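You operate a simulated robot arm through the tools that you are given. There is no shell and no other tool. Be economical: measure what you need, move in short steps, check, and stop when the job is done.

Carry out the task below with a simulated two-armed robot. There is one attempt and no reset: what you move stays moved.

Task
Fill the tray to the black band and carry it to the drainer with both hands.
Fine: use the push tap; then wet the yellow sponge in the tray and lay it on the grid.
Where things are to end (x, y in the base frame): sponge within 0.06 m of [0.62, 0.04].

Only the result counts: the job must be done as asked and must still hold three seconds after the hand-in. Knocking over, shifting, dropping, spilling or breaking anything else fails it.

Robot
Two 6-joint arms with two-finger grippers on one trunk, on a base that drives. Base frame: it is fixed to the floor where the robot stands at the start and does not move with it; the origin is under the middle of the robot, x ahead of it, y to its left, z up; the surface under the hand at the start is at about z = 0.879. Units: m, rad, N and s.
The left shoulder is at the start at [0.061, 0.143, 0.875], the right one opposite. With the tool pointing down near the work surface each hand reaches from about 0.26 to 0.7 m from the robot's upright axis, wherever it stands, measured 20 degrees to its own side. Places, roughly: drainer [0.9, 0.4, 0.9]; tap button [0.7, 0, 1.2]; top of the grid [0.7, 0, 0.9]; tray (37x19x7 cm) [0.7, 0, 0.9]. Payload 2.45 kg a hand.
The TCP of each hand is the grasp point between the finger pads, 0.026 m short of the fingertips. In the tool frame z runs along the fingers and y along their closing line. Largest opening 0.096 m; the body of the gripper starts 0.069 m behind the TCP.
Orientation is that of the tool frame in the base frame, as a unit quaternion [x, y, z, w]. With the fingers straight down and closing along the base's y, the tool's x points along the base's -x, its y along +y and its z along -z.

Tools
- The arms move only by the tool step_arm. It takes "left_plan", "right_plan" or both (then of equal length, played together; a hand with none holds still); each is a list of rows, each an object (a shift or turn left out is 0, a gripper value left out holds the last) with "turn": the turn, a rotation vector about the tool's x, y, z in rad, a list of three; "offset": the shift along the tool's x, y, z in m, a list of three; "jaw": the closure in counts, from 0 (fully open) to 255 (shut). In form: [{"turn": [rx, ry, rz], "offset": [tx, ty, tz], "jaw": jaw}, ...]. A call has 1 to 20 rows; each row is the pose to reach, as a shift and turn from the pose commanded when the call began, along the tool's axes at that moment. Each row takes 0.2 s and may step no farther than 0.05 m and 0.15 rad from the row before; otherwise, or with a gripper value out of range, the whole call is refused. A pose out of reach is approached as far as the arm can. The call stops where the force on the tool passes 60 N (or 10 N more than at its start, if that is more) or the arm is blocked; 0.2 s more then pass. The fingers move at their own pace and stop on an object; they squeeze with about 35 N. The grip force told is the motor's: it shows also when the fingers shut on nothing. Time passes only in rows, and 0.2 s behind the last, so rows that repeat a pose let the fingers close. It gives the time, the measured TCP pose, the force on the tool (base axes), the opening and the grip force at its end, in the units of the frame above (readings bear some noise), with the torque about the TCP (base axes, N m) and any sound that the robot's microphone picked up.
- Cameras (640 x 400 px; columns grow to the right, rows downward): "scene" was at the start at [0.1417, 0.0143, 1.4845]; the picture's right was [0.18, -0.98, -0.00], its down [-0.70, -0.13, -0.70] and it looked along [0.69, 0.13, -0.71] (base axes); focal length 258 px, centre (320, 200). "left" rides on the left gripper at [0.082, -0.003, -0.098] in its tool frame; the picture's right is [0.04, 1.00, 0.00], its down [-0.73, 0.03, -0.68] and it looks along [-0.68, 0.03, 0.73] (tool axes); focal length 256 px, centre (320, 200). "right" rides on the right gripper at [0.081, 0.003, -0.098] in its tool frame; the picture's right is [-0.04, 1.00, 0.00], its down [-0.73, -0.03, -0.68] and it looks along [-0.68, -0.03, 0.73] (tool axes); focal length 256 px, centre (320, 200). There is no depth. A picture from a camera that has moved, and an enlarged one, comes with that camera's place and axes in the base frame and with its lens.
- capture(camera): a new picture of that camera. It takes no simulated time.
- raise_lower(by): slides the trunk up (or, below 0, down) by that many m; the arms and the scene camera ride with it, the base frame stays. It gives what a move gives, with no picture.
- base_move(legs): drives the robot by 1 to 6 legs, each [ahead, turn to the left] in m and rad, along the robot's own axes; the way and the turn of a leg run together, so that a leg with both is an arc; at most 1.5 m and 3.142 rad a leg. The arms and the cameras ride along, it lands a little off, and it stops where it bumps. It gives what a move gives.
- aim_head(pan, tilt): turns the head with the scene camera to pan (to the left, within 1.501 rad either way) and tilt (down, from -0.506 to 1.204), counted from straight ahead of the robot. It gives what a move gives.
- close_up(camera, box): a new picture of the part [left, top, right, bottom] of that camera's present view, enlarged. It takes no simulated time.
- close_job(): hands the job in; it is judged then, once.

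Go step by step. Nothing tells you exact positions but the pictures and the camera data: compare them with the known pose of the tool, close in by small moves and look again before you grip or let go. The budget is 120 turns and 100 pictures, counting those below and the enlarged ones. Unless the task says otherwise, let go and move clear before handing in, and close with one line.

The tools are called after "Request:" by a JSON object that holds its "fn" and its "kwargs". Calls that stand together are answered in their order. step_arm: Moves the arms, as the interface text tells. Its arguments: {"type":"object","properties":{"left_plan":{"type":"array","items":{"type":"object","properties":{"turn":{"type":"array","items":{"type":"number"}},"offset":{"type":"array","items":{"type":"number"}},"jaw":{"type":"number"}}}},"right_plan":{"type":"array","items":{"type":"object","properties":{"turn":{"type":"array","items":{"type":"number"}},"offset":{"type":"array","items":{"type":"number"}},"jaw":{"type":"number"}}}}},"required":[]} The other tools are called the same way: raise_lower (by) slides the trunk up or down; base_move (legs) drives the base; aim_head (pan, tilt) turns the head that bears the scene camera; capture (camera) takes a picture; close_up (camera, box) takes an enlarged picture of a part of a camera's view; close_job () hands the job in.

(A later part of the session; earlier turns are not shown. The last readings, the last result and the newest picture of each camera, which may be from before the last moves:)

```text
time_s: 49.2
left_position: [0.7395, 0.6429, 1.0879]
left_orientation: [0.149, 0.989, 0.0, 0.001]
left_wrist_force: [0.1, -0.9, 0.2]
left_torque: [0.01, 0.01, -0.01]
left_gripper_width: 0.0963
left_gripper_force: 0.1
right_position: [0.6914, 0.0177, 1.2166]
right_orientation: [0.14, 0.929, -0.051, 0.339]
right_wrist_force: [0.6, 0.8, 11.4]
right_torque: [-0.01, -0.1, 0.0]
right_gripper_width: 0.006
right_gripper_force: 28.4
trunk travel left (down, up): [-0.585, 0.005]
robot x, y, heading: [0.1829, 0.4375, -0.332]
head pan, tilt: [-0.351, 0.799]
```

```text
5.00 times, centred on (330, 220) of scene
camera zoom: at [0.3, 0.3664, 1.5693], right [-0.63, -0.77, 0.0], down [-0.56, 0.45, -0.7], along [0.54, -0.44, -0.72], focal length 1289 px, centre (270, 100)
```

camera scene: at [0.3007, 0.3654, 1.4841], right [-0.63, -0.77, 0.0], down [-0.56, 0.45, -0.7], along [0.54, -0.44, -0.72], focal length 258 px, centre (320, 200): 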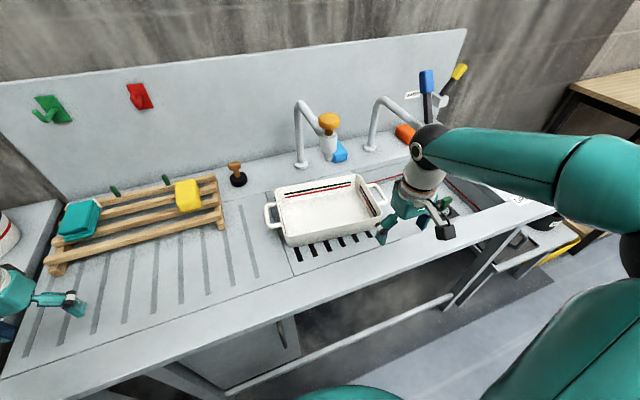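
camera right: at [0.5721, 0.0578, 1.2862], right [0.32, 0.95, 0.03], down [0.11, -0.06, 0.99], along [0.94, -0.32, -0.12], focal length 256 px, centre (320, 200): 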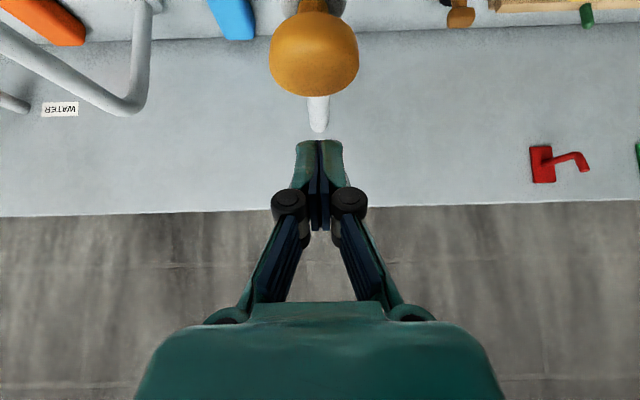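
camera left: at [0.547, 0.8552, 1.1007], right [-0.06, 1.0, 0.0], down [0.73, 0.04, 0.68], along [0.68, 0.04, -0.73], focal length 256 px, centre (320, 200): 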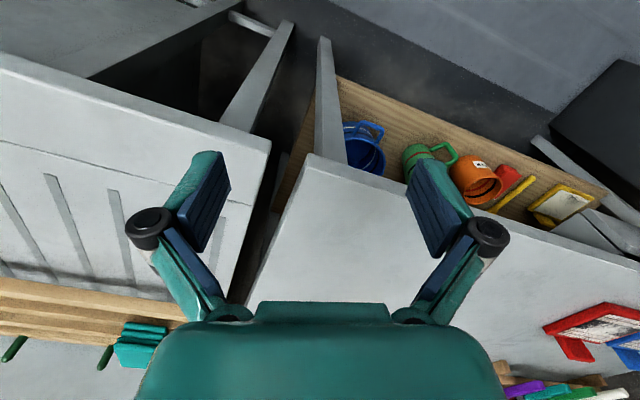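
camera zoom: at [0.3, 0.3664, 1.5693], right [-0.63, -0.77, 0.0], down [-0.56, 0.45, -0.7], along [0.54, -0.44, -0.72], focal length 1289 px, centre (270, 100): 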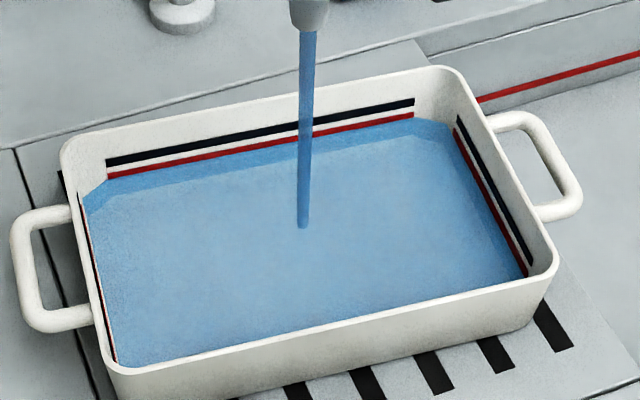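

Request:
{"fn": "step_arm", "kwargs": {"right_plan": [{}, {}, {}, {}, {}, {}, {}, {}, {}, {}, {}, {}, {}, {}, {}, {}, {}, {}, {}, {}]}}

Request:
{"fn": "close_up", "kwargs": {"camera": "scene", "box": [280, 180, 380, 260]}}

```text
time_s: 53.4
left_position: [0.7391, 0.6433, 1.0877]
left_orientation: [0.148, 0.989, 0.0, 0.002]
left_wrist_force: [0.1, -0.4, -0.2]
left_torque: [0.0, -0.01, 0.0]
left_gripper_width: 0.0961
left_gripper_force: 0.1
right_position: [0.6914, 0.0175, 1.2181]
right_orientation: [0.139, 0.929, -0.051, 0.34]
right_wrist_force: [0.6, 1.0, 10.7]
right_torque: [-0.02, -0.03, 0.01]
right_gripper_width: 0.0061
right_gripper_force: 28.0
trunk travel left (down, up): [-0.585, 0.005]
robot x, y, heading: [0.1788, 0.4369, -0.331]
head pan, tilt: [-0.351, 0.799]
```

```text
5.00 times, centred on (330, 220) of scene
camera zoom: at [0.2998, 0.3664, 1.5693], right [-0.63, -0.77, 0.0], down [-0.56, 0.45, -0.7], along [0.54, -0.44, -0.72], focal length 1289 px, centre (270, 100)
```

zoom: 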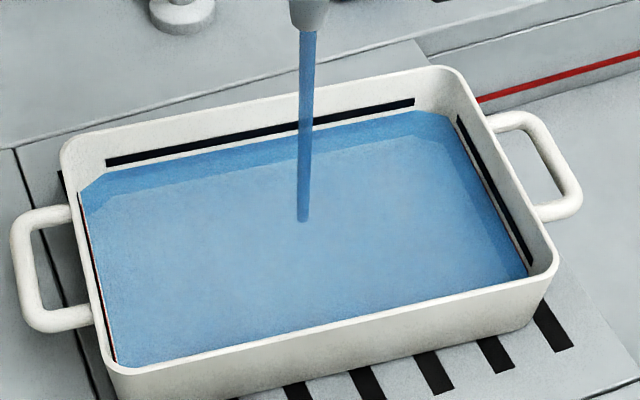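

Just under the black band. Another ~3 s, then release.

Request:
{"fn": "step_arm", "kwargs": {"right_plan": [{}, {}, {}, {}, {}, {}, {}, {}, {}, {}, {}, {}, {}, {}, {"offset": [-0.0193, 0, -0.023]}]}}

Request:
{"fn": "close_up", "kwargs": {"camera": "scene", "box": [280, 180, 380, 260]}}

```text
time_s: 56.6
left_position: [0.7404, 0.6441, 1.087]
left_orientation: [0.149, 0.989, 0.0, 0.001]
left_wrist_force: [-0.1, 0.9, -0.2]
left_torque: [-0.03, -0.01, 0.0]
left_gripper_width: 0.0963
left_gripper_force: 0.1
right_position: [0.6907, 0.017, 1.2448]
right_orientation: [0.139, 0.93, -0.051, 0.338]
right_wrist_force: [0.1, 0.5, 0.5]
right_torque: [-0.01, -0.02, 0.02]
right_gripper_width: 0.0
right_gripper_force: 28.7
trunk travel left (down, up): [-0.585, 0.005]
robot x, y, heading: [0.1781, 0.4387, -0.337]
head pan, tilt: [-0.351, 0.799]
```

```text
5.00 times, centred on (330, 220) of scene
camera zoom: at [0.3005, 0.3658, 1.569], right [-0.63, -0.77, 0.0], down [-0.56, 0.45, -0.7], along [0.54, -0.44, -0.72], focal length 1289 px, centre (270, 100)
```

zoom: 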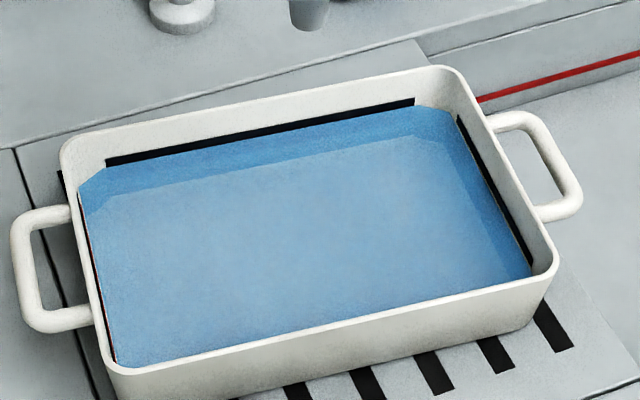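

The water just touches the band's lower edge; a final short press brings it to mid-band.

Request:
{"fn": "step_arm", "kwargs": {"right_plan": [{"offset": [0.0193, 0, 0.023]}, {"offset": [0.0193, 0, 0.023]}, {"offset": [0.0193, 0, 0.023]}, {"offset": [0.0193, 0, 0.023]}, {"offset": [0.0193, 0, 0.023]}, {"offset": [0.0193, 0, 0.023]}, {"offset": [0.0193, 0, 0.023]}, {"offset": [0.0193, 0, 0.023]}, {"offset": [0, 0, 0]}]}}

Request:
{"fn": "close_up", "kwargs": {"camera": "scene", "box": [280, 180, 380, 260]}}

```text
time_s: 58.6
left_position: [0.7412, 0.6423, 1.0875]
left_orientation: [0.148, 0.989, 0.0, 0.001]
left_wrist_force: [0.1, -0.2, 0.5]
left_torque: [0.02, -0.01, -0.02]
left_gripper_width: 0.0959
left_gripper_force: 0.2
right_position: [0.6916, 0.0171, 1.2451]
right_orientation: [0.139, 0.93, -0.05, 0.338]
right_wrist_force: [-0.9, -0.1, 0.3]
right_torque: [-0.06, -0.03, -0.02]
right_gripper_width: 0.0
right_gripper_force: 29.0
trunk travel left (down, up): [-0.585, 0.005]
robot x, y, heading: [0.1797, 0.435, -0.328]
head pan, tilt: [-0.351, 0.799]
```

```text
5.00 times, centred on (330, 220) of scene
camera zoom: at [0.3007, 0.3658, 1.569], right [-0.63, -0.77, 0.0], down [-0.56, 0.45, -0.7], along [0.54, -0.44, -0.72], focal length 1289 px, centre (270, 100)
```

zoom: 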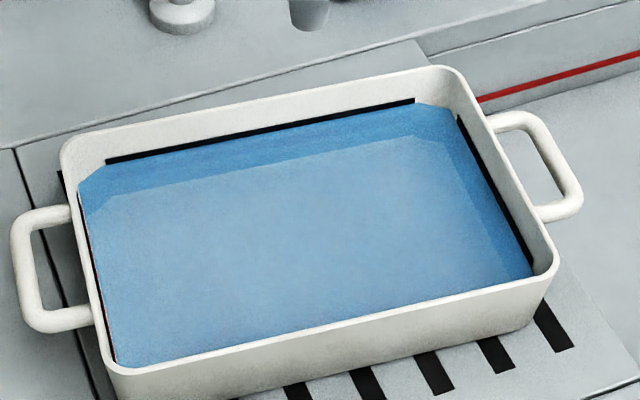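

The water stands mid-band. I retract the right hand up and back, straighten it, and set both jaws to a narrow opening for the handles.

Request:
{"fn": "step_arm", "kwargs": {"right_plan": [{"offset": [-0.026, 0, -0.031]}, {"offset": [0.01, 0, -0.061], "turn": [0, 0.14, 0]}, {"offset": [0.046, 0, -0.091], "turn": [0, 0.28, 0]}, {"offset": [0.084, 0, -0.123], "turn": [0, 0.42, 0]}, {"offset": [0.108, 0, -0.144], "turn": [0, 0.56, 0]}, {"offset": [0.12, 0, -0.154], "turn": [0, 0.7, 0], "jaw": 165}, {"offset": [0.12, 0, -0.154], "turn": [0, 0.7, 0]}], "left_plan": [{"jaw": 165}, {}, {}, {}, {}, {}, {}]}}

Request:
{"fn": "base_move", "kwargs": {"legs": [[0.035, 0]]}}

```text
time_s: 60.2
left_position: [0.739, 0.6428, 1.0883]
left_orientation: [0.149, 0.989, -0.001, 0.001]
left_wrist_force: [0.1, 0.1, -0.5]
left_torque: [0.0, -0.06, 0.03]
left_gripper_width: 0.0339
left_gripper_force: 0.0
right_position: [0.5077, 0.0743, 1.2864]
right_orientation: [0.149, 0.989, 0.001, -0.001]
right_wrist_force: [-0.3, 0.3, 0.1]
right_torque: [-0.01, -0.02, -0.03]
right_gripper_width: 0.034
right_gripper_force: 0.1
trunk travel left (down, up): [-0.585, 0.005]
robot x, y, heading: [0.1801, 0.4394, -0.336]
head pan, tilt: [-0.351, 0.799]
```

```text
time_s: 61.1
left_position: [0.7752, 0.6303, 1.0875]
left_orientation: [0.148, 0.989, -0.001, 0.001]
left_wrist_force: [1.1, -0.5, -0.5]
left_torque: [0.04, 0.07, 0.0]
left_gripper_width: 0.0338
left_gripper_force: 0.0
right_position: [0.5454, 0.061, 1.2856]
right_orientation: [0.149, 0.989, 0.001, -0.002]
right_wrist_force: [1.2, -0.6, 0.1]
right_torque: [0.0, 0.05, 0.0]
right_gripper_width: 0.0336
right_gripper_force: 0.1
trunk travel left (down, up): [-0.585, 0.005]
robot x, y, heading: [0.2114, 0.4238, -0.333]
head pan, tilt: [-0.351, 0.799]
```

Next I bring the right hand over the right handle, high, minding the second tap.

Request:
{"fn": "step_arm", "kwargs": {"right_plan": [{"offset": [-0.01, -0.035, 0.02], "turn": [0, 0, 0.05]}, {"offset": [-0.03, -0.07, 0.04], "turn": [0, 0, 0.107]}, {"offset": [-0.055, -0.1, 0.065], "turn": [0, 0, 0.107]}, {"offset": [-0.08, -0.13, 0.09], "turn": [0, 0, 0.107]}, {"offset": [-0.105, -0.15, 0.12], "turn": [0, 0, 0.107]}, {"offset": [-0.123, -0.166, 0.14], "turn": [0, 0, 0.107]}, {"offset": [-0.123, -0.166, 0.14], "turn": [0, 0, 0.107]}]}}

Request:
{"fn": "capture", "kwargs": {"camera": "scene"}}

Request:
{"fn": "capture", "kwargs": {"camera": "right"}}

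```text
time_s: 62.7
left_position: [0.7732, 0.6321, 1.089]
left_orientation: [0.147, 0.989, 0.0, 0.001]
left_wrist_force: [0.0, -0.4, -1.4]
left_torque: [-0.01, -0.01, 0.0]
left_gripper_width: 0.0339
left_gripper_force: 0.1
right_position: [0.611, -0.1335, 1.1466]
right_orientation: [0.202, 0.979, 0.0, 0.0]
right_wrist_force: [-0.5, 0.1, 0.0]
right_torque: [-0.01, -0.02, -0.01]
right_gripper_width: 0.034
right_gripper_force: 0.0
trunk travel left (down, up): [-0.585, 0.005]
robot x, y, heading: [0.2131, 0.425, -0.335]
head pan, tilt: [-0.351, 0.799]
```

```text
62 pictures are left
camera scene: at [0.3339, 0.3544, 1.5692], right [-0.63, -0.78, 0.0], down [-0.56, 0.45, -0.7], along [0.54, -0.44, -0.72], focal length 258 px, centre (320, 200)
```

scene: 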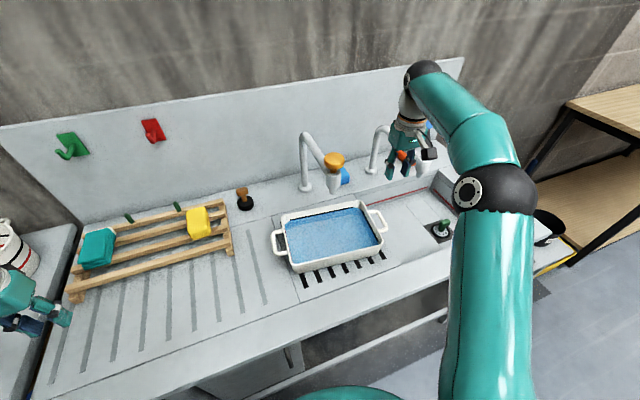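

```text
61 pictures are left
camera right: at [0.5369, -0.097, 1.2457], right [0.43, 0.9, 0.0], down [0.66, -0.32, 0.68], along [0.61, -0.29, -0.73], focal length 256 px, centre (320, 200)
```

right: 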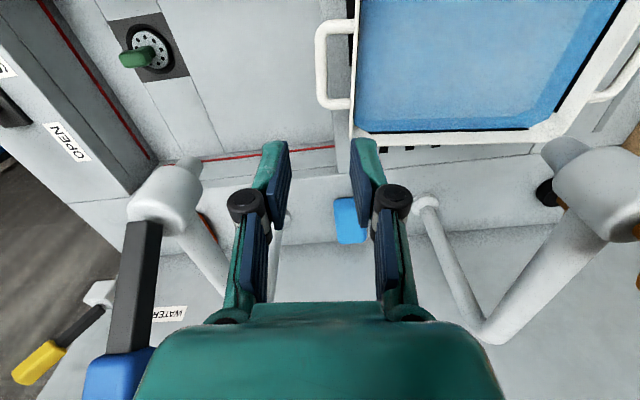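

The right gripper lines up over the right handle between the taps. I lower the trunk to its normal height and bring the left hand over the left handle.

Request:
{"fn": "raise_lower", "kwargs": {"by": -0.085}}

Request:
{"fn": "step_arm", "kwargs": {"left_plan": [{"offset": [-0.0, -0.03, -0.03]}, {"offset": [-0.01, -0.07, -0.057]}, {"offset": [-0.02, -0.115, -0.057]}, {"offset": [-0.035, -0.16, -0.057]}, {"offset": [-0.05, -0.205, -0.057]}, {"offset": [-0.065, -0.25, -0.057]}, {"offset": [-0.08, -0.295, -0.057], "turn": [0, 0, 0.05]}, {"offset": [-0.09, -0.34, -0.057], "turn": [0, 0, 0.107]}, {"offset": [-0.1, -0.385, -0.057], "turn": [0, 0, 0.107]}, {"offset": [-0.111, -0.433, -0.057], "turn": [0, 0, 0.107]}, {"offset": [-0.111, -0.433, -0.057], "turn": [0, 0, 0.107]}]}}

Request:
{"fn": "capture", "kwargs": {"camera": "scene"}}

Request:
{"fn": "capture", "kwargs": {"camera": "left"}}

Request:
{"fn": "capture", "kwargs": {"camera": "right"}}

```text
time_s: 63.9
left_position: [0.7732, 0.6309, 1.0038]
left_orientation: [0.148, 0.989, 0.0, 0.001]
left_wrist_force: [-0.5, -0.5, 0.7]
left_torque: [0.01, 0.01, 0.0]
left_gripper_width: 0.0339
left_gripper_force: 0.1
right_position: [0.6104, -0.133, 1.0616]
right_orientation: [0.201, 0.98, 0.0, 0.0]
right_wrist_force: [-0.1, 0.1, -0.2]
right_torque: [-0.02, 0.03, 0.02]
right_gripper_width: 0.0338
right_gripper_force: 0.1
trunk travel left (down, up): [-0.5, 0.09]
robot x, y, heading: [0.2126, 0.4237, -0.332]
head pan, tilt: [-0.351, 0.799]
```

```text
time_s: 66.3
left_position: [0.7443, 0.1951, 1.0546]
left_orientation: [0.201, 0.98, 0.001, 0.001]
left_wrist_force: [-0.5, -0.1, -0.9]
left_torque: [0.02, 0.01, 0.02]
left_gripper_width: 0.0336
left_gripper_force: 0.1
left hand out of reach, approached as far as the arm can: row 10, 11
right_position: [0.6114, -0.1331, 1.0614]
right_orientation: [0.201, 0.98, 0.0, -0.001]
right_wrist_force: [0.0, -0.6, -0.4]
right_torque: [0.0, -0.02, -0.01]
right_gripper_width: 0.034
right_gripper_force: 0.1
trunk travel left (down, up): [-0.5, 0.09]
robot x, y, heading: [0.2145, 0.4238, -0.33]
head pan, tilt: [-0.351, 0.799]
```

```text
60 pictures are left
camera scene: at [0.3345, 0.3534, 1.4841], right [-0.63, -0.78, 0.0], down [-0.56, 0.45, -0.7], along [0.54, -0.44, -0.72], focal length 258 px, centre (320, 200)
```

scene: 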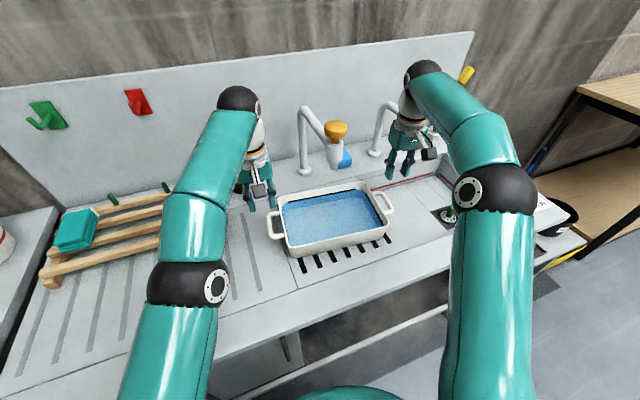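

```text
59 pictures are left
camera left: at [0.667, 0.2247, 1.1536], right [0.36, 0.93, 0.0], down [0.69, -0.26, 0.68], along [0.64, -0.24, -0.73], focal length 256 px, centre (320, 200)
```

left: 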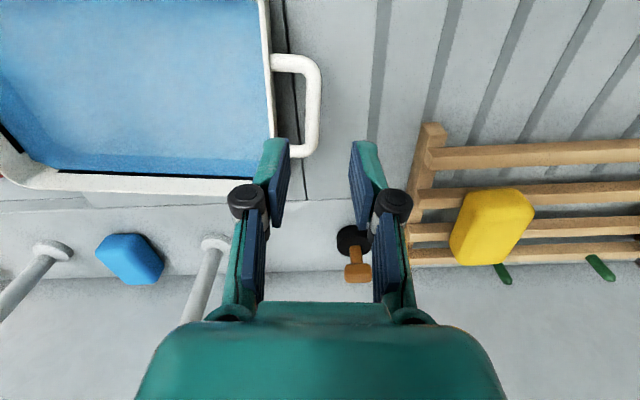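

```text
58 pictures are left
camera right: at [0.5374, -0.0973, 1.1604], right [0.43, 0.9, 0.0], down [0.66, -0.32, 0.68], along [0.61, -0.29, -0.73], focal length 256 px, centre (320, 200)
```

right: 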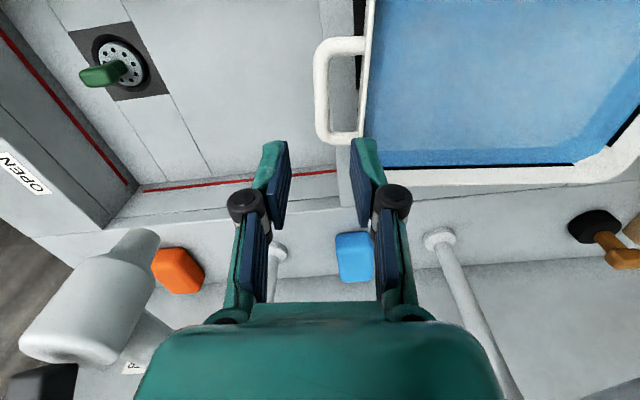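

Both hands are near line. I descend to just above the handles with small corrections, then check.

Request:
{"fn": "step_arm", "kwargs": {"left_plan": [{"offset": [0, -0.005, 0.035]}, {"offset": [0, -0.005, 0.07]}, {"offset": [0, -0.005, 0.07]}], "right_plan": [{"offset": [0, 0.003, 0.038]}, {"offset": [0, 0.003, 0.076]}, {"offset": [0, 0.003, 0.076]}]}}

Request:
{"fn": "close_up", "kwargs": {"camera": "left", "box": [200, 20, 440, 220]}}

Request:
{"fn": "close_up", "kwargs": {"camera": "right", "box": [200, 20, 440, 220]}}

```text
time_s: 67.1
left_position: [0.7412, 0.1913, 0.986]
left_orientation: [0.201, 0.98, 0.0, 0.001]
left_wrist_force: [0.6, 0.0, 0.9]
left_torque: [-0.01, 0.01, -0.03]
left_gripper_width: 0.0338
left_gripper_force: 0.0
right_position: [0.6115, -0.1306, 0.9869]
right_orientation: [0.201, 0.98, -0.001, 0.001]
right_wrist_force: [0.0, 0.0, -0.3]
right_torque: [-0.01, -0.01, 0.01]
right_gripper_width: 0.0336
right_gripper_force: 0.1
trunk travel left (down, up): [-0.5, 0.09]
robot x, y, heading: [0.2144, 0.4274, -0.335]
head pan, tilt: [-0.351, 0.799]
```

```text
2.00 times, centred on (320, 120) of left
camera zoom: at [0.6647, 0.2203, 1.0846], right [0.36, 0.93, 0.0], down [0.68, -0.26, 0.68], along [0.64, -0.24, -0.73], focal length 512 px, centre (320, 360)
```

zoom: 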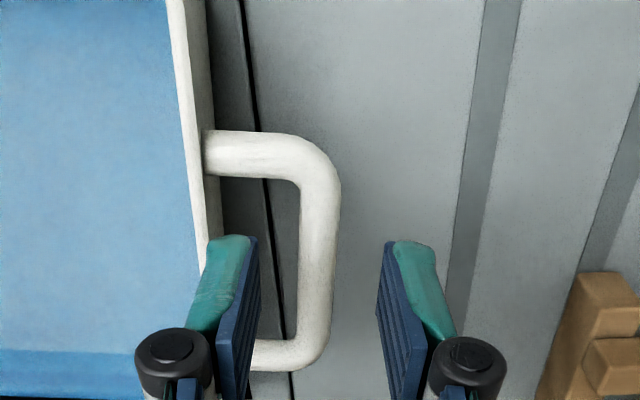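

```text
2.00 times, centred on (320, 120) of right
camera zoom: at [0.5378, -0.0938, 1.0845], right [0.43, 0.9, 0.0], down [0.66, -0.32, 0.68], along [0.61, -0.29, -0.73], focal length 512 px, centre (320, 360)
```

zoom: 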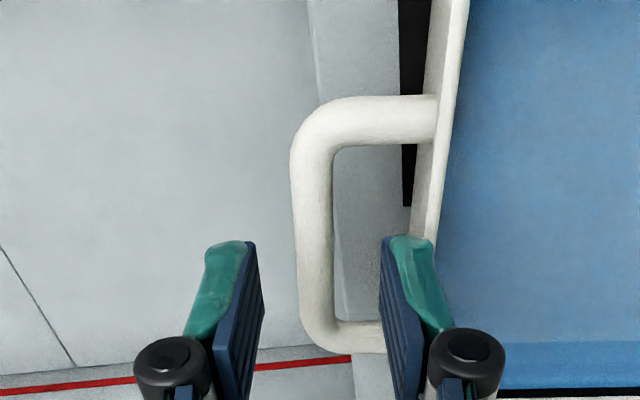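

Both bars lie centred between the pads with wall clearance. I descend the last 4.5 cm.

Request:
{"fn": "step_arm", "kwargs": {"left_plan": [{"offset": [0, 0, 0.015]}, {"offset": [0, 0, 0.03]}, {"offset": [0, 0, 0.044]}, {"offset": [0, 0, 0.044]}], "right_plan": [{"offset": [0, 0, 0.015]}, {"offset": [0, 0, 0.03]}, {"offset": [0, 0, 0.045]}, {"offset": [0, 0, 0.045]}]}}

Request:
{"fn": "close_up", "kwargs": {"camera": "left", "box": [200, 20, 440, 220]}}

Request:
{"fn": "close_up", "kwargs": {"camera": "right", "box": [200, 20, 440, 220]}}

```text
time_s: 68.1
left_position: [0.7412, 0.1909, 0.9419]
left_orientation: [0.2, 0.98, 0.002, 0.0]
left_wrist_force: [-0.1, -0.1, -0.2]
left_torque: [0.03, -0.02, 0.02]
left_gripper_width: 0.0338
left_gripper_force: 0.0
right_position: [0.6123, -0.1302, 0.9416]
right_orientation: [0.201, 0.98, 0.001, -0.001]
right_wrist_force: [0.1, -3.0, 0.2]
right_torque: [0.04, -0.06, 0.01]
right_gripper_width: 0.032
right_gripper_force: 0.0
trunk travel left (down, up): [-0.5, 0.09]
robot x, y, heading: [0.2115, 0.4263, -0.337]
head pan, tilt: [-0.351, 0.799]
```

```text
2.00 times, centred on (320, 120) of left
camera zoom: at [0.6655, 0.2202, 1.0401], right [0.36, 0.93, 0.0], down [0.69, -0.26, 0.68], along [0.64, -0.24, -0.73], focal length 512 px, centre (320, 360)
```

zoom: 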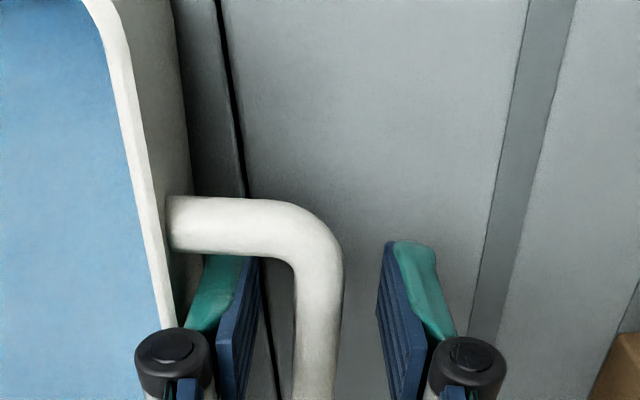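

```text
2.00 times, centred on (320, 120) of right
camera zoom: at [0.5388, -0.0948, 1.0392], right [0.43, 0.9, 0.0], down [0.66, -0.32, 0.68], along [0.61, -0.29, -0.73], focal length 512 px, centre (320, 360)
```

zoom: 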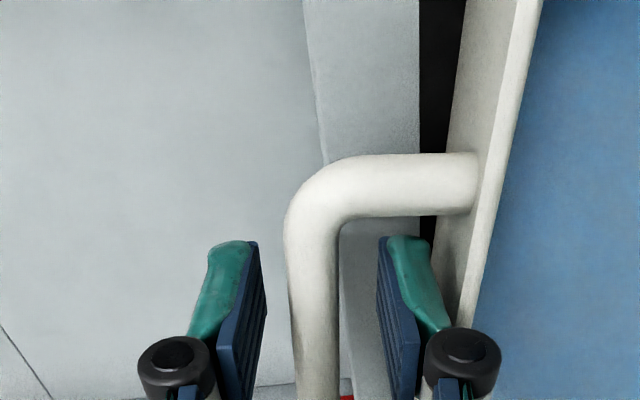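

Both bars are straddled; the right knuckle lightly touches the rim, so I close both grippers now.

Request:
{"fn": "step_arm", "kwargs": {"left_plan": [{"jaw": 255}, {"jaw": 255}, {"jaw": 255}], "right_plan": [{"jaw": 255}, {"jaw": 255}, {"jaw": 255}]}}

Request:
{"fn": "close_up", "kwargs": {"camera": "scene", "box": [220, 120, 460, 290]}}

```text
time_s: 68.9
left_position: [0.7433, 0.1897, 0.9412]
left_orientation: [0.201, 0.98, 0.0, 0.0]
left_wrist_force: [-2.9, -4.1, 0.1]
left_torque: [-0.1, -0.14, 0.3]
left_gripper_width: 0.0117
left_gripper_force: 34.7
right_position: [0.6125, -0.1301, 0.9398]
right_orientation: [0.202, 0.979, 0.001, -0.001]
right_wrist_force: [0.9, 5.0, -0.2]
right_torque: [0.04, -0.04, -0.86]
right_gripper_width: 0.0119
right_gripper_force: 34.3
trunk travel left (down, up): [-0.5, 0.09]
robot x, y, heading: [0.2083, 0.4243, -0.331]
head pan, tilt: [-0.351, 0.799]
```

```text
2.35 times, centred on (340, 205) of scene
camera zoom: at [0.3348, 0.3535, 1.484], right [-0.63, -0.77, 0.0], down [-0.56, 0.45, -0.7], along [0.54, -0.44, -0.72], focal length 607 px, centre (273, 188)
```

zoom: 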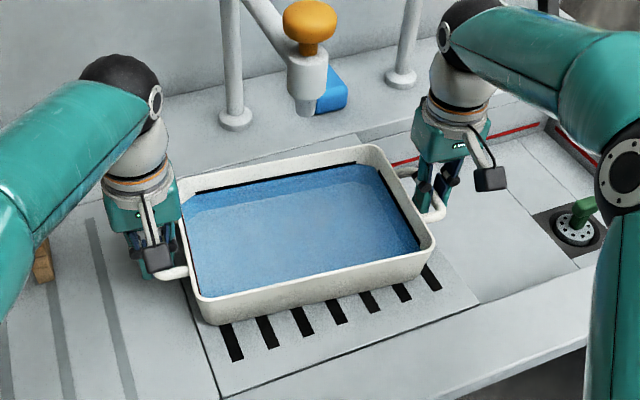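

Both handles are held (12 mm bars). I lift slightly with the trunk, which keeps the tray level.

Request:
{"fn": "raise_lower", "kwargs": {"by": 0.012}}

Request:
{"fn": "close_up", "kwargs": {"camera": "scene", "box": [220, 120, 460, 290]}}

```text
time_s: 69.5
left_position: [0.7437, 0.1912, 0.9529]
left_orientation: [0.201, 0.98, 0.001, -0.001]
left_wrist_force: [-3.8, -8.1, -9.0]
left_torque: [-0.04, 0.1, 0.3]
left_gripper_width: 0.0115
left_gripper_force: 34.7
right_position: [0.6139, -0.1302, 0.9507]
right_orientation: [0.201, 0.98, 0.001, -0.002]
right_wrist_force: [4.6, 5.6, -9.4]
right_torque: [0.14, 0.1, -0.83]
right_gripper_width: 0.0114
right_gripper_force: 34.9
trunk travel left (down, up): [-0.512, 0.078]
robot x, y, heading: [0.2146, 0.4231, -0.33]
head pan, tilt: [-0.351, 0.799]
```

```text
2.35 times, centred on (340, 205) of scene
camera zoom: at [0.3364, 0.3522, 1.4958], right [-0.63, -0.77, 0.0], down [-0.56, 0.45, -0.7], along [0.54, -0.44, -0.72], focal length 607 px, centre (273, 188)
```

zoom: 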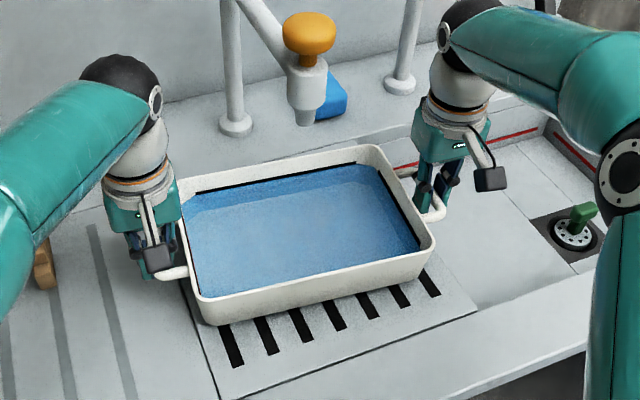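

The tray hangs level at about 9 N per hand. I raise a bit more, then carry it slowly: first back toward me, then left along the counter.

Request:
{"fn": "raise_lower", "kwargs": {"by": 0.025}}

Request:
{"fn": "step_arm", "kwargs": {"left_plan": [{"offset": [0.004, 0, 0]}, {"offset": [0.014, 0.002, 0]}, {"offset": [0.028, 0.006, 0], "turn": [0, 0, -0.01]}, {"offset": [0.044, 0.014, 0], "turn": [0, 0, -0.02]}, {"offset": [0.06, 0.026, 0], "turn": [0, 0, -0.03]}, {"offset": [0.074, 0.04, 0], "turn": [0, 0, -0.04]}, {"offset": [0.085, 0.056, 0], "turn": [0, 0, -0.05]}, {"offset": [0.0925, 0.074, 0], "turn": [0, 0, -0.06]}, {"offset": [0.0945, 0.093, 0], "turn": [0, 0, -0.06]}, {"offset": [0.0945, 0.113, 0], "turn": [0, 0, -0.06]}, {"offset": [0.0945, 0.133, 0], "turn": [0, 0, -0.06]}, {"offset": [0.0945, 0.153, 0], "turn": [0, 0, -0.06]}, {"offset": [0.0945, 0.173, 0], "turn": [0, 0, -0.06]}, {"offset": [0.0945, 0.193, 0], "turn": [0, 0, -0.06]}, {"offset": [0.0945, 0.208, 0], "turn": [0, 0, -0.06]}, {"offset": [0.0945, 0.216, 0], "turn": [0, 0, -0.06]}, {"offset": [0.0945, 0.219, 0], "turn": [0, 0, -0.06]}], "right_plan": [{"offset": [0.004, 0, 0]}, {"offset": [0.013, 0.002, 0]}, {"offset": [0.0245, 0.006, 0], "turn": [0, 0, -0.01]}, {"offset": [0.037, 0.014, 0], "turn": [0, 0, -0.02]}, {"offset": [0.0496, 0.026, 0], "turn": [0, 0, -0.03]}, {"offset": [0.06, 0.04, 0], "turn": [0, 0, -0.04]}, {"offset": [0.0677, 0.056, 0], "turn": [0, 0, -0.05]}, {"offset": [0.0717, 0.074, 0], "turn": [0, 0, -0.06]}, {"offset": [0.0737, 0.093, 0], "turn": [0, 0, -0.06]}, {"offset": [0.0737, 0.113, 0], "turn": [0, 0, -0.06]}, {"offset": [0.0737, 0.133, 0], "turn": [0, 0, -0.06]}, {"offset": [0.0737, 0.153, 0], "turn": [0, 0, -0.06]}, {"offset": [0.0737, 0.173, 0], "turn": [0, 0, -0.06]}, {"offset": [0.0737, 0.193, 0], "turn": [0, 0, -0.06]}, {"offset": [0.0737, 0.208, 0], "turn": [0, 0, -0.06]}, {"offset": [0.0737, 0.216, 0], "turn": [0, 0, -0.06]}, {"offset": [0.0737, 0.219, 0], "turn": [0, 0, -0.06]}]}}

Request:
{"fn": "capture", "kwargs": {"camera": "scene"}}

```text
time_s: 70.2
left_position: [0.7447, 0.1897, 0.9769]
left_orientation: [0.202, 0.979, 0.001, -0.001]
left_wrist_force: [-6.0, -9.4, -7.5]
left_torque: [-0.02, 0.23, 0.3]
left_gripper_width: 0.0114
left_gripper_force: 35.0
right_position: [0.6144, -0.1296, 0.9754]
right_orientation: [0.202, 0.979, 0.001, -0.002]
right_wrist_force: [6.1, 9.5, -8.6]
right_torque: [0.07, -0.04, -0.9]
right_gripper_width: 0.0118
right_gripper_force: 34.8
trunk travel left (down, up): [-0.537, 0.053]
robot x, y, heading: [0.2113, 0.4267, -0.332]
head pan, tilt: [-0.351, 0.799]
```

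```text
time_s: 73.8
left_position: [0.7413, 0.4292, 0.9777]
left_orientation: [0.171, 0.985, -0.001, -0.003]
left_wrist_force: [-9.6, -25.0, -7.7]
left_torque: [-0.09, 0.45, 0.25]
left_gripper_width: 0.0117
left_gripper_force: 35.5
right_position: [0.6325, 0.1018, 0.9783]
right_orientation: [0.173, 0.985, 0.001, 0.0]
right_wrist_force: [10.9, 25.3, -7.7]
right_torque: [0.14, -0.24, -0.8]
right_gripper_width: 0.0118
right_gripper_force: 34.5
trunk travel left (down, up): [-0.537, 0.053]
robot x, y, heading: [0.2132, 0.4272, -0.336]
head pan, tilt: [-0.351, 0.799]
```

```text
51 pictures are left
camera scene: at [0.3362, 0.3533, 1.5209], right [-0.63, -0.77, 0.0], down [-0.56, 0.45, -0.7], along [0.54, -0.44, -0.72], focal length 258 px, centre (320, 200)
```

scene: 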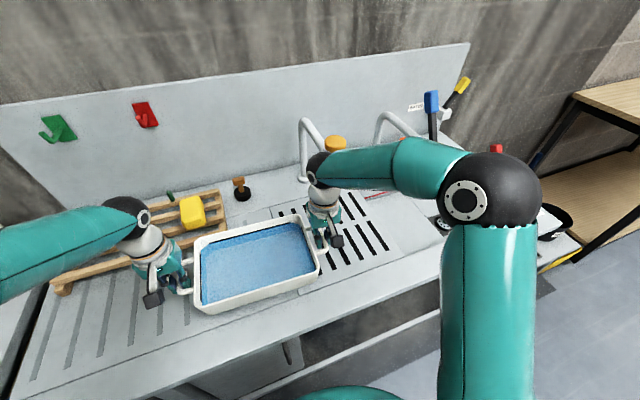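

Tray is level and clear of the rack; the hands pull apart with ~25 N, so I ease that and carry on left.

Request:
{"fn": "step_arm", "kwargs": {"left_plan": [{"offset": [0, -0.002, 0]}, {"offset": [0, -0.002, 0]}, {"offset": [0, 0.002, 0]}, {"offset": [-0.001, 0.012, 0]}, {"offset": [-0.002, 0.026, 0]}, {"offset": [-0.003, 0.042, 0]}, {"offset": [-0.004, 0.06, 0]}, {"offset": [-0.005, 0.08, 0]}, {"offset": [-0.006, 0.1, 0]}, {"offset": [-0.007, 0.12, 0]}, {"offset": [-0.007, 0.136, 0]}, {"offset": [-0.007, 0.146, 0]}, {"offset": [-0.007, 0.15, 0]}, {"offset": [-0.007, 0.15, 0]}], "right_plan": [{"offset": [0, 0.003, 0]}, {"offset": [0, 0.006, 0]}, {"offset": [0, 0.01, 0]}, {"offset": [-0.001, 0.02, 0]}, {"offset": [-0.002, 0.034, 0]}, {"offset": [-0.003, 0.05, 0]}, {"offset": [-0.004, 0.068, 0]}, {"offset": [-0.005, 0.088, 0]}, {"offset": [-0.006, 0.108, 0]}, {"offset": [-0.007, 0.128, 0]}, {"offset": [-0.007, 0.144, 0]}, {"offset": [-0.007, 0.154, 0]}, {"offset": [-0.007, 0.158, 0]}, {"offset": [-0.007, 0.158, 0]}]}}

Request:
{"fn": "capture", "kwargs": {"camera": "scene"}}

```text
time_s: 76.8
left_position: [0.8023, 0.5707, 0.9781]
left_orientation: [0.172, 0.985, 0.004, 0.0]
left_wrist_force: [8.6, 31.2, -6.8]
left_torque: [0.17, -0.31, 0.36]
left_gripper_width: 0.0116
left_gripper_force: 35.1
right_position: [0.6922, 0.2446, 0.9761]
right_orientation: [0.173, 0.985, -0.003, -0.003]
right_wrist_force: [-8.6, -30.4, -7.5]
right_torque: [-0.08, 0.47, -0.82]
right_gripper_width: 0.012
right_gripper_force: 34.8
trunk travel left (down, up): [-0.537, 0.053]
robot x, y, heading: [0.2117, 0.4242, -0.331]
head pan, tilt: [-0.351, 0.799]
```

```text
50 pictures are left
camera scene: at [0.3364, 0.3536, 1.5209], right [-0.63, -0.77, 0.0], down [-0.56, 0.45, -0.7], along [0.54, -0.44, -0.72], focal length 258 px, centre (320, 200)
```

scene: 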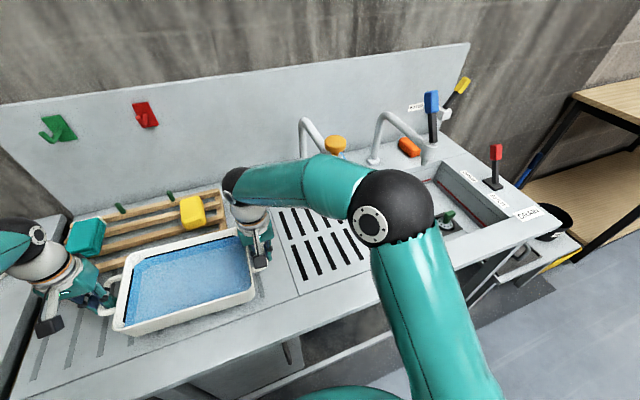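

Now it is squeezed by 30 N; I undo half of the correction and finish the remaining 7 cm.

Request:
{"fn": "step_arm", "kwargs": {"left_plan": [{"offset": [0, 0.0022, 0]}, {"offset": [0, 0.007, 0]}, {"offset": [0, 0.018, 0]}, {"offset": [0, 0.034, 0]}, {"offset": [0, 0.05, 0]}, {"offset": [0, 0.064, 0]}, {"offset": [0, 0.072, 0]}, {"offset": [0, 0.0742, 0]}, {"offset": [0, 0.0742, 0]}], "right_plan": [{"offset": [0, -0.0022, 0]}, {"offset": [0, 0.0026, 0]}, {"offset": [0, 0.0136, 0]}, {"offset": [0, 0.0296, 0]}, {"offset": [0, 0.0456, 0]}, {"offset": [0, 0.0596, 0]}, {"offset": [0, 0.0676, 0]}, {"offset": [0, 0.0698, 0]}, {"offset": [0, 0.0698, 0]}]}}

Request:
{"fn": "aim_head", "kwargs": {"pan": 0.25, "tilt": 0.9}}

Request:
{"fn": "capture", "kwargs": {"camera": "scene"}}

```text
time_s: 78.8
left_position: [0.8264, 0.6396, 0.9789]
left_orientation: [0.172, 0.985, 0.002, 0.0]
left_wrist_force: [5.5, 20.2, -8.1]
left_torque: [0.22, 0.04, 0.35]
left_gripper_width: 0.0116
left_gripper_force: 34.9
right_position: [0.7165, 0.312, 0.9763]
right_orientation: [0.172, 0.985, 0.0, -0.002]
right_wrist_force: [-4.6, -19.8, -8.6]
right_torque: [-0.09, 0.19, -0.82]
right_gripper_width: 0.012
right_gripper_force: 35.2
trunk travel left (down, up): [-0.537, 0.053]
robot x, y, heading: [0.211, 0.4239, -0.331]
head pan, tilt: [-0.351, 0.799]
```

```text
time_s: 79.8
left_position: [0.8259, 0.6392, 0.9772]
left_orientation: [0.172, 0.985, 0.001, 0.001]
left_wrist_force: [4.2, 21.0, -8.5]
left_torque: [0.18, 0.0, 0.43]
left_gripper_width: 0.0114
left_gripper_force: 35.1
right_position: [0.7154, 0.3115, 0.9766]
right_orientation: [0.173, 0.985, -0.001, -0.002]
right_wrist_force: [-5.4, -20.2, -8.2]
right_torque: [-0.12, 0.2, -0.8]
right_gripper_width: 0.0117
right_gripper_force: 34.8
trunk travel left (down, up): [-0.537, 0.053]
robot x, y, heading: [0.212, 0.4261, -0.336]
head pan, tilt: [0.25, 0.901]
```

```text
49 pictures are left
camera scene: at [0.3492, 0.3985, 1.513], right [-0.08, -1.0, 0.0], down [-0.78, 0.07, -0.62], along [0.62, -0.05, -0.78], focal length 258 px, centre (320, 200)
```

scene: 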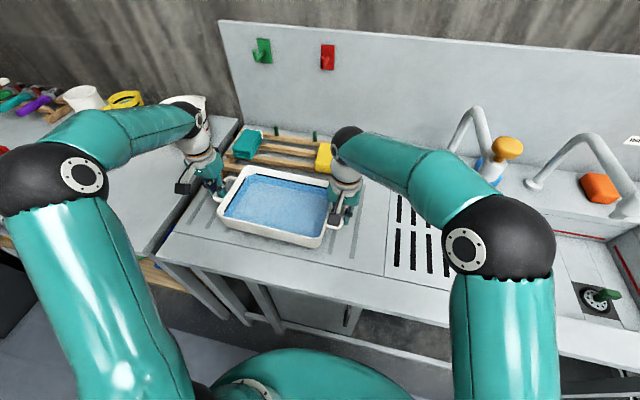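

Request:
{"fn": "close_up", "kwargs": {"camera": "scene", "box": [140, 110, 400, 300]}}

```text
2.11 times, centred on (270, 205) of scene
camera zoom: at [0.3492, 0.3985, 1.513], right [-0.08, -1.0, 0.0], down [-0.78, 0.07, -0.62], along [0.62, -0.05, -0.78], focal length 543 px, centre (425, 190)
```

zoom: 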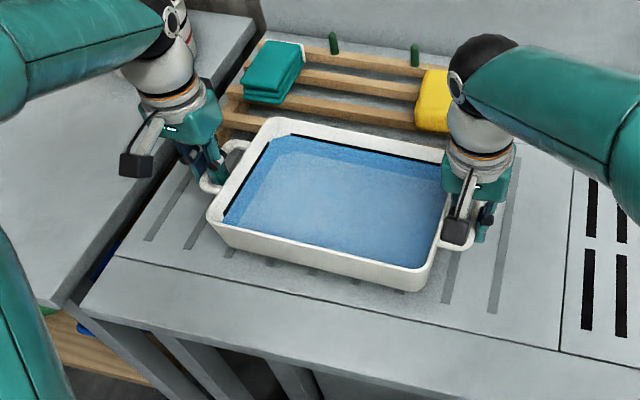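

The tray is over the grooved drainer, ~2–3 cm clear of the rack. I relax the squeeze and lower it.

Request:
{"fn": "step_arm", "kwargs": {"left_plan": [{"offset": [0, 0.0014, 0]}, {"offset": [0, 0.0014, 0]}], "right_plan": [{"offset": [0, -0.0014, 0]}, {"offset": [0, -0.0014, 0]}]}}

Request:
{"fn": "raise_lower", "kwargs": {"by": -0.032}}

```text
time_s: 80.4
left_position: [0.8262, 0.6388, 0.9785]
left_orientation: [0.173, 0.985, -0.001, -0.001]
left_wrist_force: [1.0, 9.5, -8.4]
left_torque: [0.04, -0.16, 0.31]
left_gripper_width: 0.0116
left_gripper_force: 34.6
right_position: [0.7172, 0.3113, 0.977]
right_orientation: [0.171, 0.985, 0.001, -0.001]
right_wrist_force: [-1.3, -9.4, -9.4]
right_torque: [0.05, 0.3, -0.84]
right_gripper_width: 0.0118
right_gripper_force: 35.1
trunk travel left (down, up): [-0.537, 0.053]
robot x, y, heading: [0.2141, 0.4242, -0.335]
head pan, tilt: [0.25, 0.901]
```

```text
time_s: 81.2
left_position: [0.8262, 0.6402, 0.9457]
left_orientation: [0.172, 0.985, 0.0, -0.001]
left_wrist_force: [-0.3, 1.5, -7.9]
left_torque: [0.12, 0.2, 0.34]
left_gripper_width: 0.0115
left_gripper_force: 35.0
right_position: [0.7157, 0.3114, 0.9454]
right_orientation: [0.172, 0.985, 0.0, 0.0]
right_wrist_force: [0.9, -2.0, -8.0]
right_torque: [0.0, -0.01, -0.85]
right_gripper_width: 0.0118
right_gripper_force: 34.8
trunk travel left (down, up): [-0.505, 0.085]
robot x, y, heading: [0.2146, 0.4236, -0.333]
head pan, tilt: [0.25, 0.901]
```

Still hanging. I lower further in small steps until the load comes off.

Request:
{"fn": "raise_lower", "kwargs": {"by": -0.006}}

```text
time_s: 81.7
left_position: [0.8255, 0.6406, 0.943]
left_orientation: [0.17, 0.985, 0.0, 0.003]
left_wrist_force: [-1.7, -2.6, 4.6]
left_torque: [0.0, -0.01, 0.31]
left_gripper_width: 0.0115
left_gripper_force: 35.4
right_position: [0.7153, 0.3121, 0.9415]
right_orientation: [0.172, 0.985, 0.002, 0.002]
right_wrist_force: [4.4, 3.1, 1.5]
right_torque: [-0.04, -0.16, -0.85]
right_gripper_width: 0.0119
right_gripper_force: 35.3
trunk travel left (down, up): [-0.499, 0.091]
robot x, y, heading: [0.2124, 0.4231, -0.336]
head pan, tilt: [0.25, 0.901]
```

The load is on the drainer now. I open both grippers just enough and rise straight up.

Request:
{"fn": "step_arm", "kwargs": {"left_plan": [{"jaw": 170}, {}, {}, {"offset": [0, 0, -0.03]}, {"offset": [0, 0, -0.07]}, {"offset": [0, 0, -0.11]}], "right_plan": [{"jaw": 170}, {}, {}, {"offset": [0, 0, -0.03]}, {"offset": [0, 0, -0.07]}, {"offset": [0, 0, -0.11]}]}}

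Request:
{"fn": "close_up", "kwargs": {"camera": "scene", "box": [140, 110, 400, 300]}}

```text
time_s: 83.1
left_position: [0.8245, 0.6394, 1.053]
left_orientation: [0.171, 0.985, 0.001, 0.0]
left_wrist_force: [0.2, 0.3, 0.0]
left_torque: [-0.05, 0.0, 0.01]
left_gripper_width: 0.032
left_gripper_force: 0.0
right_position: [0.7135, 0.3107, 1.0496]
right_orientation: [0.172, 0.985, 0.0, 0.0]
right_wrist_force: [0.6, -0.2, -0.2]
right_torque: [0.01, -0.04, 0.02]
right_gripper_width: 0.032
right_gripper_force: 0.0
trunk travel left (down, up): [-0.499, 0.091]
robot x, y, heading: [0.2126, 0.4262, -0.332]
head pan, tilt: [0.25, 0.901]
```

```text
2.11 times, centred on (270, 205) of scene
camera zoom: at [0.3462, 0.3985, 1.4753], right [-0.08, -1.0, 0.0], down [-0.78, 0.07, -0.62], along [0.62, -0.05, -0.78], focal length 543 px, centre (425, 190)
```

zoom: 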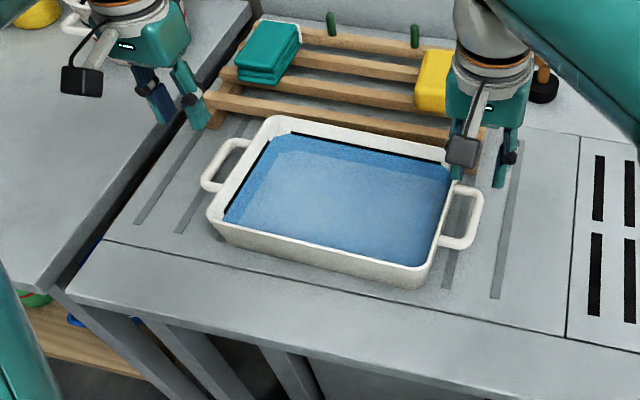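

The tray stands well on the drainer. Now I pull the right arm back out of the way and bring the left hand over toward the yellow sponge, jaw open.

Request:
{"fn": "step_arm", "kwargs": {"right_plan": [{"offset": [0.04, -0.01, 0]}, {"offset": [0.08, -0.03, 0]}, {"offset": [0.12, -0.05, 0]}, {"offset": [0.16, -0.07, 0]}, {"offset": [0.19, -0.1, 0]}, {"offset": [0.19, -0.14, 0]}, {"offset": [0.19, -0.18, 0]}, {"offset": [0.19, -0.22, 0]}, {"offset": [0.19, -0.25, 0]}]}}

Request:
{"fn": "step_arm", "kwargs": {"left_plan": [{"offset": [0, -0.03, -0.02], "jaw": 0}, {"offset": [-0.01, -0.065, -0.04]}, {"offset": [-0.03, -0.1, -0.05]}, {"offset": [-0.05, -0.135, -0.05]}, {"offset": [-0.07, -0.17, -0.05]}, {"offset": [-0.09, -0.205, -0.05]}, {"offset": [-0.11, -0.235, -0.05]}, {"offset": [-0.128, -0.252, -0.05]}, {"offset": [-0.128, -0.252, -0.05]}]}}

Request:
{"fn": "capture", "kwargs": {"camera": "left"}}

Request:
{"fn": "capture", "kwargs": {"camera": "scene"}}

```text
time_s: 85.1
left_position: [0.8254, 0.64, 1.0522]
left_orientation: [0.171, 0.985, 0.001, 0.001]
left_wrist_force: [-0.4, -0.1, 0.0]
left_torque: [0.0, -0.02, -0.01]
left_gripper_width: 0.032
left_gripper_force: 0.0
right_position: [0.4513, 0.1401, 1.0505]
right_orientation: [0.171, 0.985, 0.0, 0.0]
right_wrist_force: [-0.3, 0.2, -0.9]
right_torque: [-0.04, -0.01, 0.01]
right_gripper_width: 0.0319
right_gripper_force: 0.1
trunk travel left (down, up): [-0.499, 0.091]
robot x, y, heading: [0.2142, 0.425, -0.327]
head pan, tilt: [0.25, 0.901]
```

```text
time_s: 87.1
left_position: [0.8391, 0.3718, 1.0927]
left_orientation: [0.171, 0.985, 0.0, 0.0]
left_wrist_force: [0.2, 0.4, -0.3]
left_torque: [0.0, 0.0, -0.02]
left_gripper_width: 0.0958
left_gripper_force: 0.1
left hand out of reach, approached as far as the arm can: row 7, 8, 9
right_position: [0.4516, 0.1386, 1.0488]
right_orientation: [0.171, 0.985, 0.0, -0.001]
right_wrist_force: [0.1, -0.6, -0.2]
right_torque: [0.01, -0.03, 0.01]
right_gripper_width: 0.032
right_gripper_force: 0.0
trunk travel left (down, up): [-0.499, 0.091]
robot x, y, heading: [0.2158, 0.4253, -0.332]
head pan, tilt: [0.25, 0.901]
```

```text
46 pictures are left
camera left: at [0.7605, 0.3958, 1.1909], right [0.3, 0.95, 0.0], down [0.7, -0.22, 0.68], along [0.65, -0.2, -0.73], focal length 256 px, centre (320, 200)
```

left: 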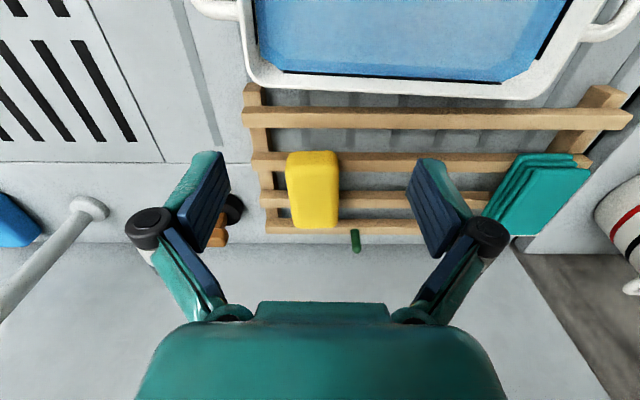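

```text
45 pictures are left
camera scene: at [0.3473, 0.3984, 1.4752], right [-0.08, -1.0, 0.0], down [-0.78, 0.07, -0.62], along [0.62, -0.05, -0.78], focal length 258 px, centre (320, 200)
```

scene: 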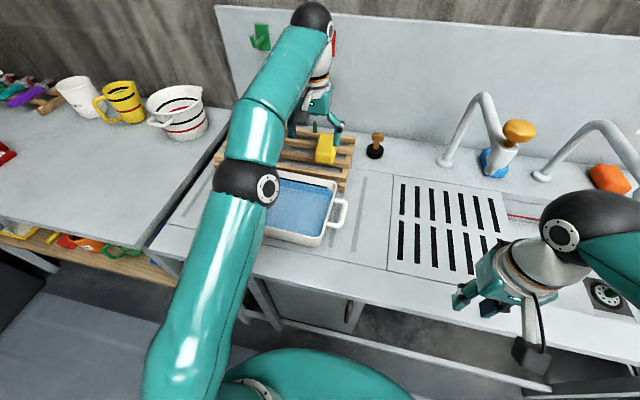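

Request:
{"fn": "close_up", "kwargs": {"camera": "scene", "box": [270, 100, 370, 200]}}

Request:
{"fn": "close_up", "kwargs": {"camera": "left", "box": [240, 80, 440, 260]}}

```text
4.00 times, centred on (320, 150) of scene
camera zoom: at [0.3473, 0.3984, 1.4752], right [-0.08, -1.0, 0.0], down [-0.78, 0.07, -0.62], along [0.62, -0.05, -0.78], focal length 1031 px, centre (320, 400)
```

zoom: 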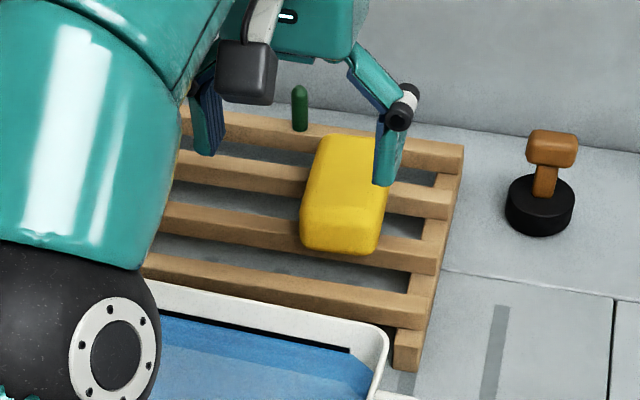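

```text
2.22 times, centred on (340, 170) of left
camera zoom: at [0.7605, 0.3958, 1.1909], right [0.3, 0.95, 0.0], down [0.7, -0.22, 0.68], along [0.65, -0.2, -0.73], focal length 569 px, centre (276, 267)
```

zoom: 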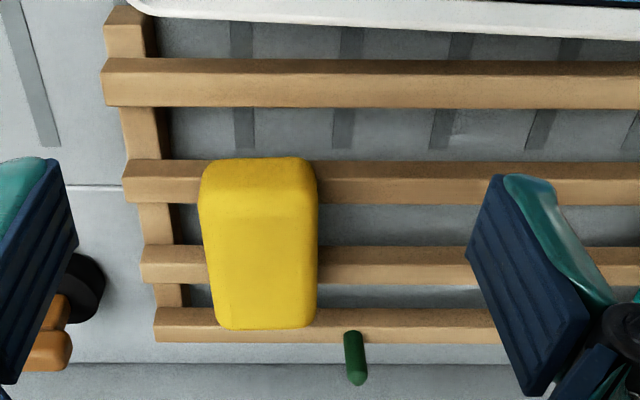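

Sponge: centre ≈(0.946,0.330), z 0.944–0.988, ~6 cm wide, 8 cm long. It's slightly out of reach, so I drive 4.5 cm closer.

Request:
{"fn": "base_move", "kwargs": {"legs": [[0.045, 0]]}}

```text
time_s: 88.0
left_position: [0.8855, 0.3558, 1.0902]
left_orientation: [0.172, 0.985, 0.0, -0.001]
left_wrist_force: [0.9, -0.6, 0.1]
left_torque: [0.01, 0.05, -0.04]
left_gripper_width: 0.096
left_gripper_force: 0.0
right_position: [0.4976, 0.1227, 1.0493]
right_orientation: [0.171, 0.985, 0.001, -0.002]
right_wrist_force: [1.1, -0.8, -0.2]
right_torque: [0.0, 0.03, 0.02]
right_gripper_width: 0.0321
right_gripper_force: 0.0
trunk travel left (down, up): [-0.499, 0.091]
robot x, y, heading: [0.2562, 0.4127, -0.332]
head pan, tilt: [0.25, 0.901]
```

Request:
{"fn": "step_arm", "kwargs": {"left_plan": [{"turn": [0, -0.13, 0]}, {"turn": [0, -0.26, 0]}, {"turn": [0, -0.39, 0]}, {"turn": [0, -0.52, 0]}, {"turn": [0, -0.65, 0]}, {"turn": [0, -0.65, 0]}]}}

Request:
{"fn": "step_arm", "kwargs": {"left_plan": [{"offset": [-0.0086, -0.0025, 0.038]}, {"offset": [-0.0172, -0.005, 0.0759]}, {"offset": [-0.0172, -0.005, 0.0759]}]}}

Request:
{"fn": "capture", "kwargs": {"camera": "left"}}

Request:
{"fn": "close_up", "kwargs": {"camera": "scene", "box": [270, 80, 370, 180]}}

```text
time_s: 89.4
left_position: [0.8817, 0.3568, 1.0916]
left_orientation: [0.163, 0.933, -0.054, 0.315]
left_wrist_force: [0.6, -0.4, -0.1]
left_torque: [0.02, -0.02, 0.01]
left_gripper_width: 0.0961
left_gripper_force: 0.1
right_position: [0.4954, 0.1244, 1.0499]
right_orientation: [0.171, 0.985, 0.001, -0.001]
right_wrist_force: [1.1, -0.8, 0.4]
right_torque: [0.01, 0.02, -0.03]
right_gripper_width: 0.0322
right_gripper_force: 0.1
trunk travel left (down, up): [-0.499, 0.091]
robot x, y, heading: [0.2609, 0.4125, -0.338]
head pan, tilt: [0.25, 0.901]
```

```text
time_s: 90.2
left_position: [0.9365, 0.3314, 1.0415]
left_orientation: [0.162, 0.933, -0.054, 0.315]
left_wrist_force: [-0.3, 0.8, 1.1]
left_torque: [0.01, -0.03, 0.0]
left_gripper_width: 0.096
left_gripper_force: 0.2
right_position: [0.4923, 0.1245, 1.0508]
right_orientation: [0.171, 0.985, 0.0, 0.0]
right_wrist_force: [-0.1, 0.0, 0.6]
right_torque: [0.0, 0.0, -0.01]
right_gripper_width: 0.0321
right_gripper_force: 0.0
trunk travel left (down, up): [-0.499, 0.091]
robot x, y, heading: [0.2555, 0.4097, -0.336]
head pan, tilt: [0.25, 0.901]
```

```text
42 pictures are left
camera left: at [0.8172, 0.3708, 1.0715], right [0.31, 0.95, -0.02], down [0.17, -0.03, 0.98], along [0.94, -0.31, -0.17], focal length 256 px, centre (320, 200)
```

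left: 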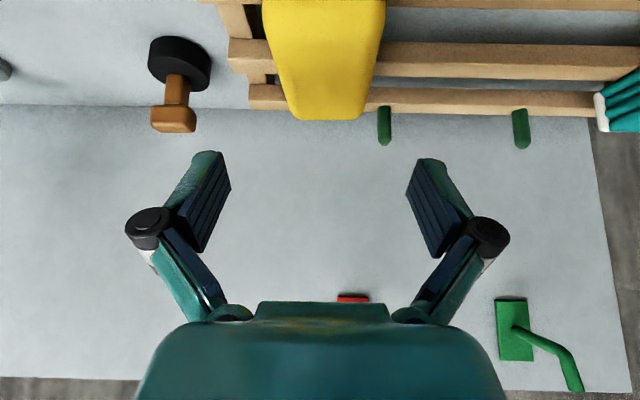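

```text
4.00 times, centred on (320, 130) of scene
camera zoom: at [0.3894, 0.3839, 1.4753], right [-0.08, -1.0, 0.0], down [-0.78, 0.07, -0.62], along [0.62, -0.05, -0.78], focal length 1031 px, centre (320, 480)
```

zoom: 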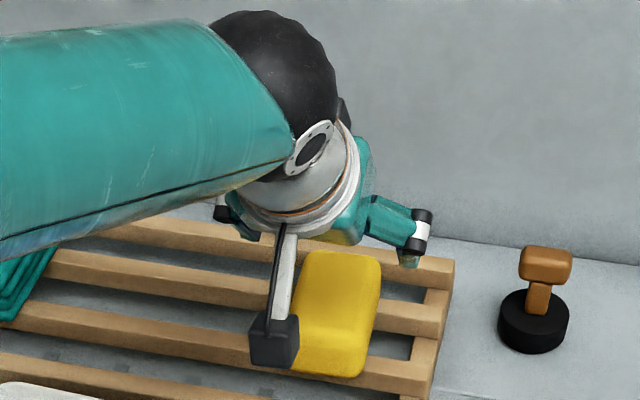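

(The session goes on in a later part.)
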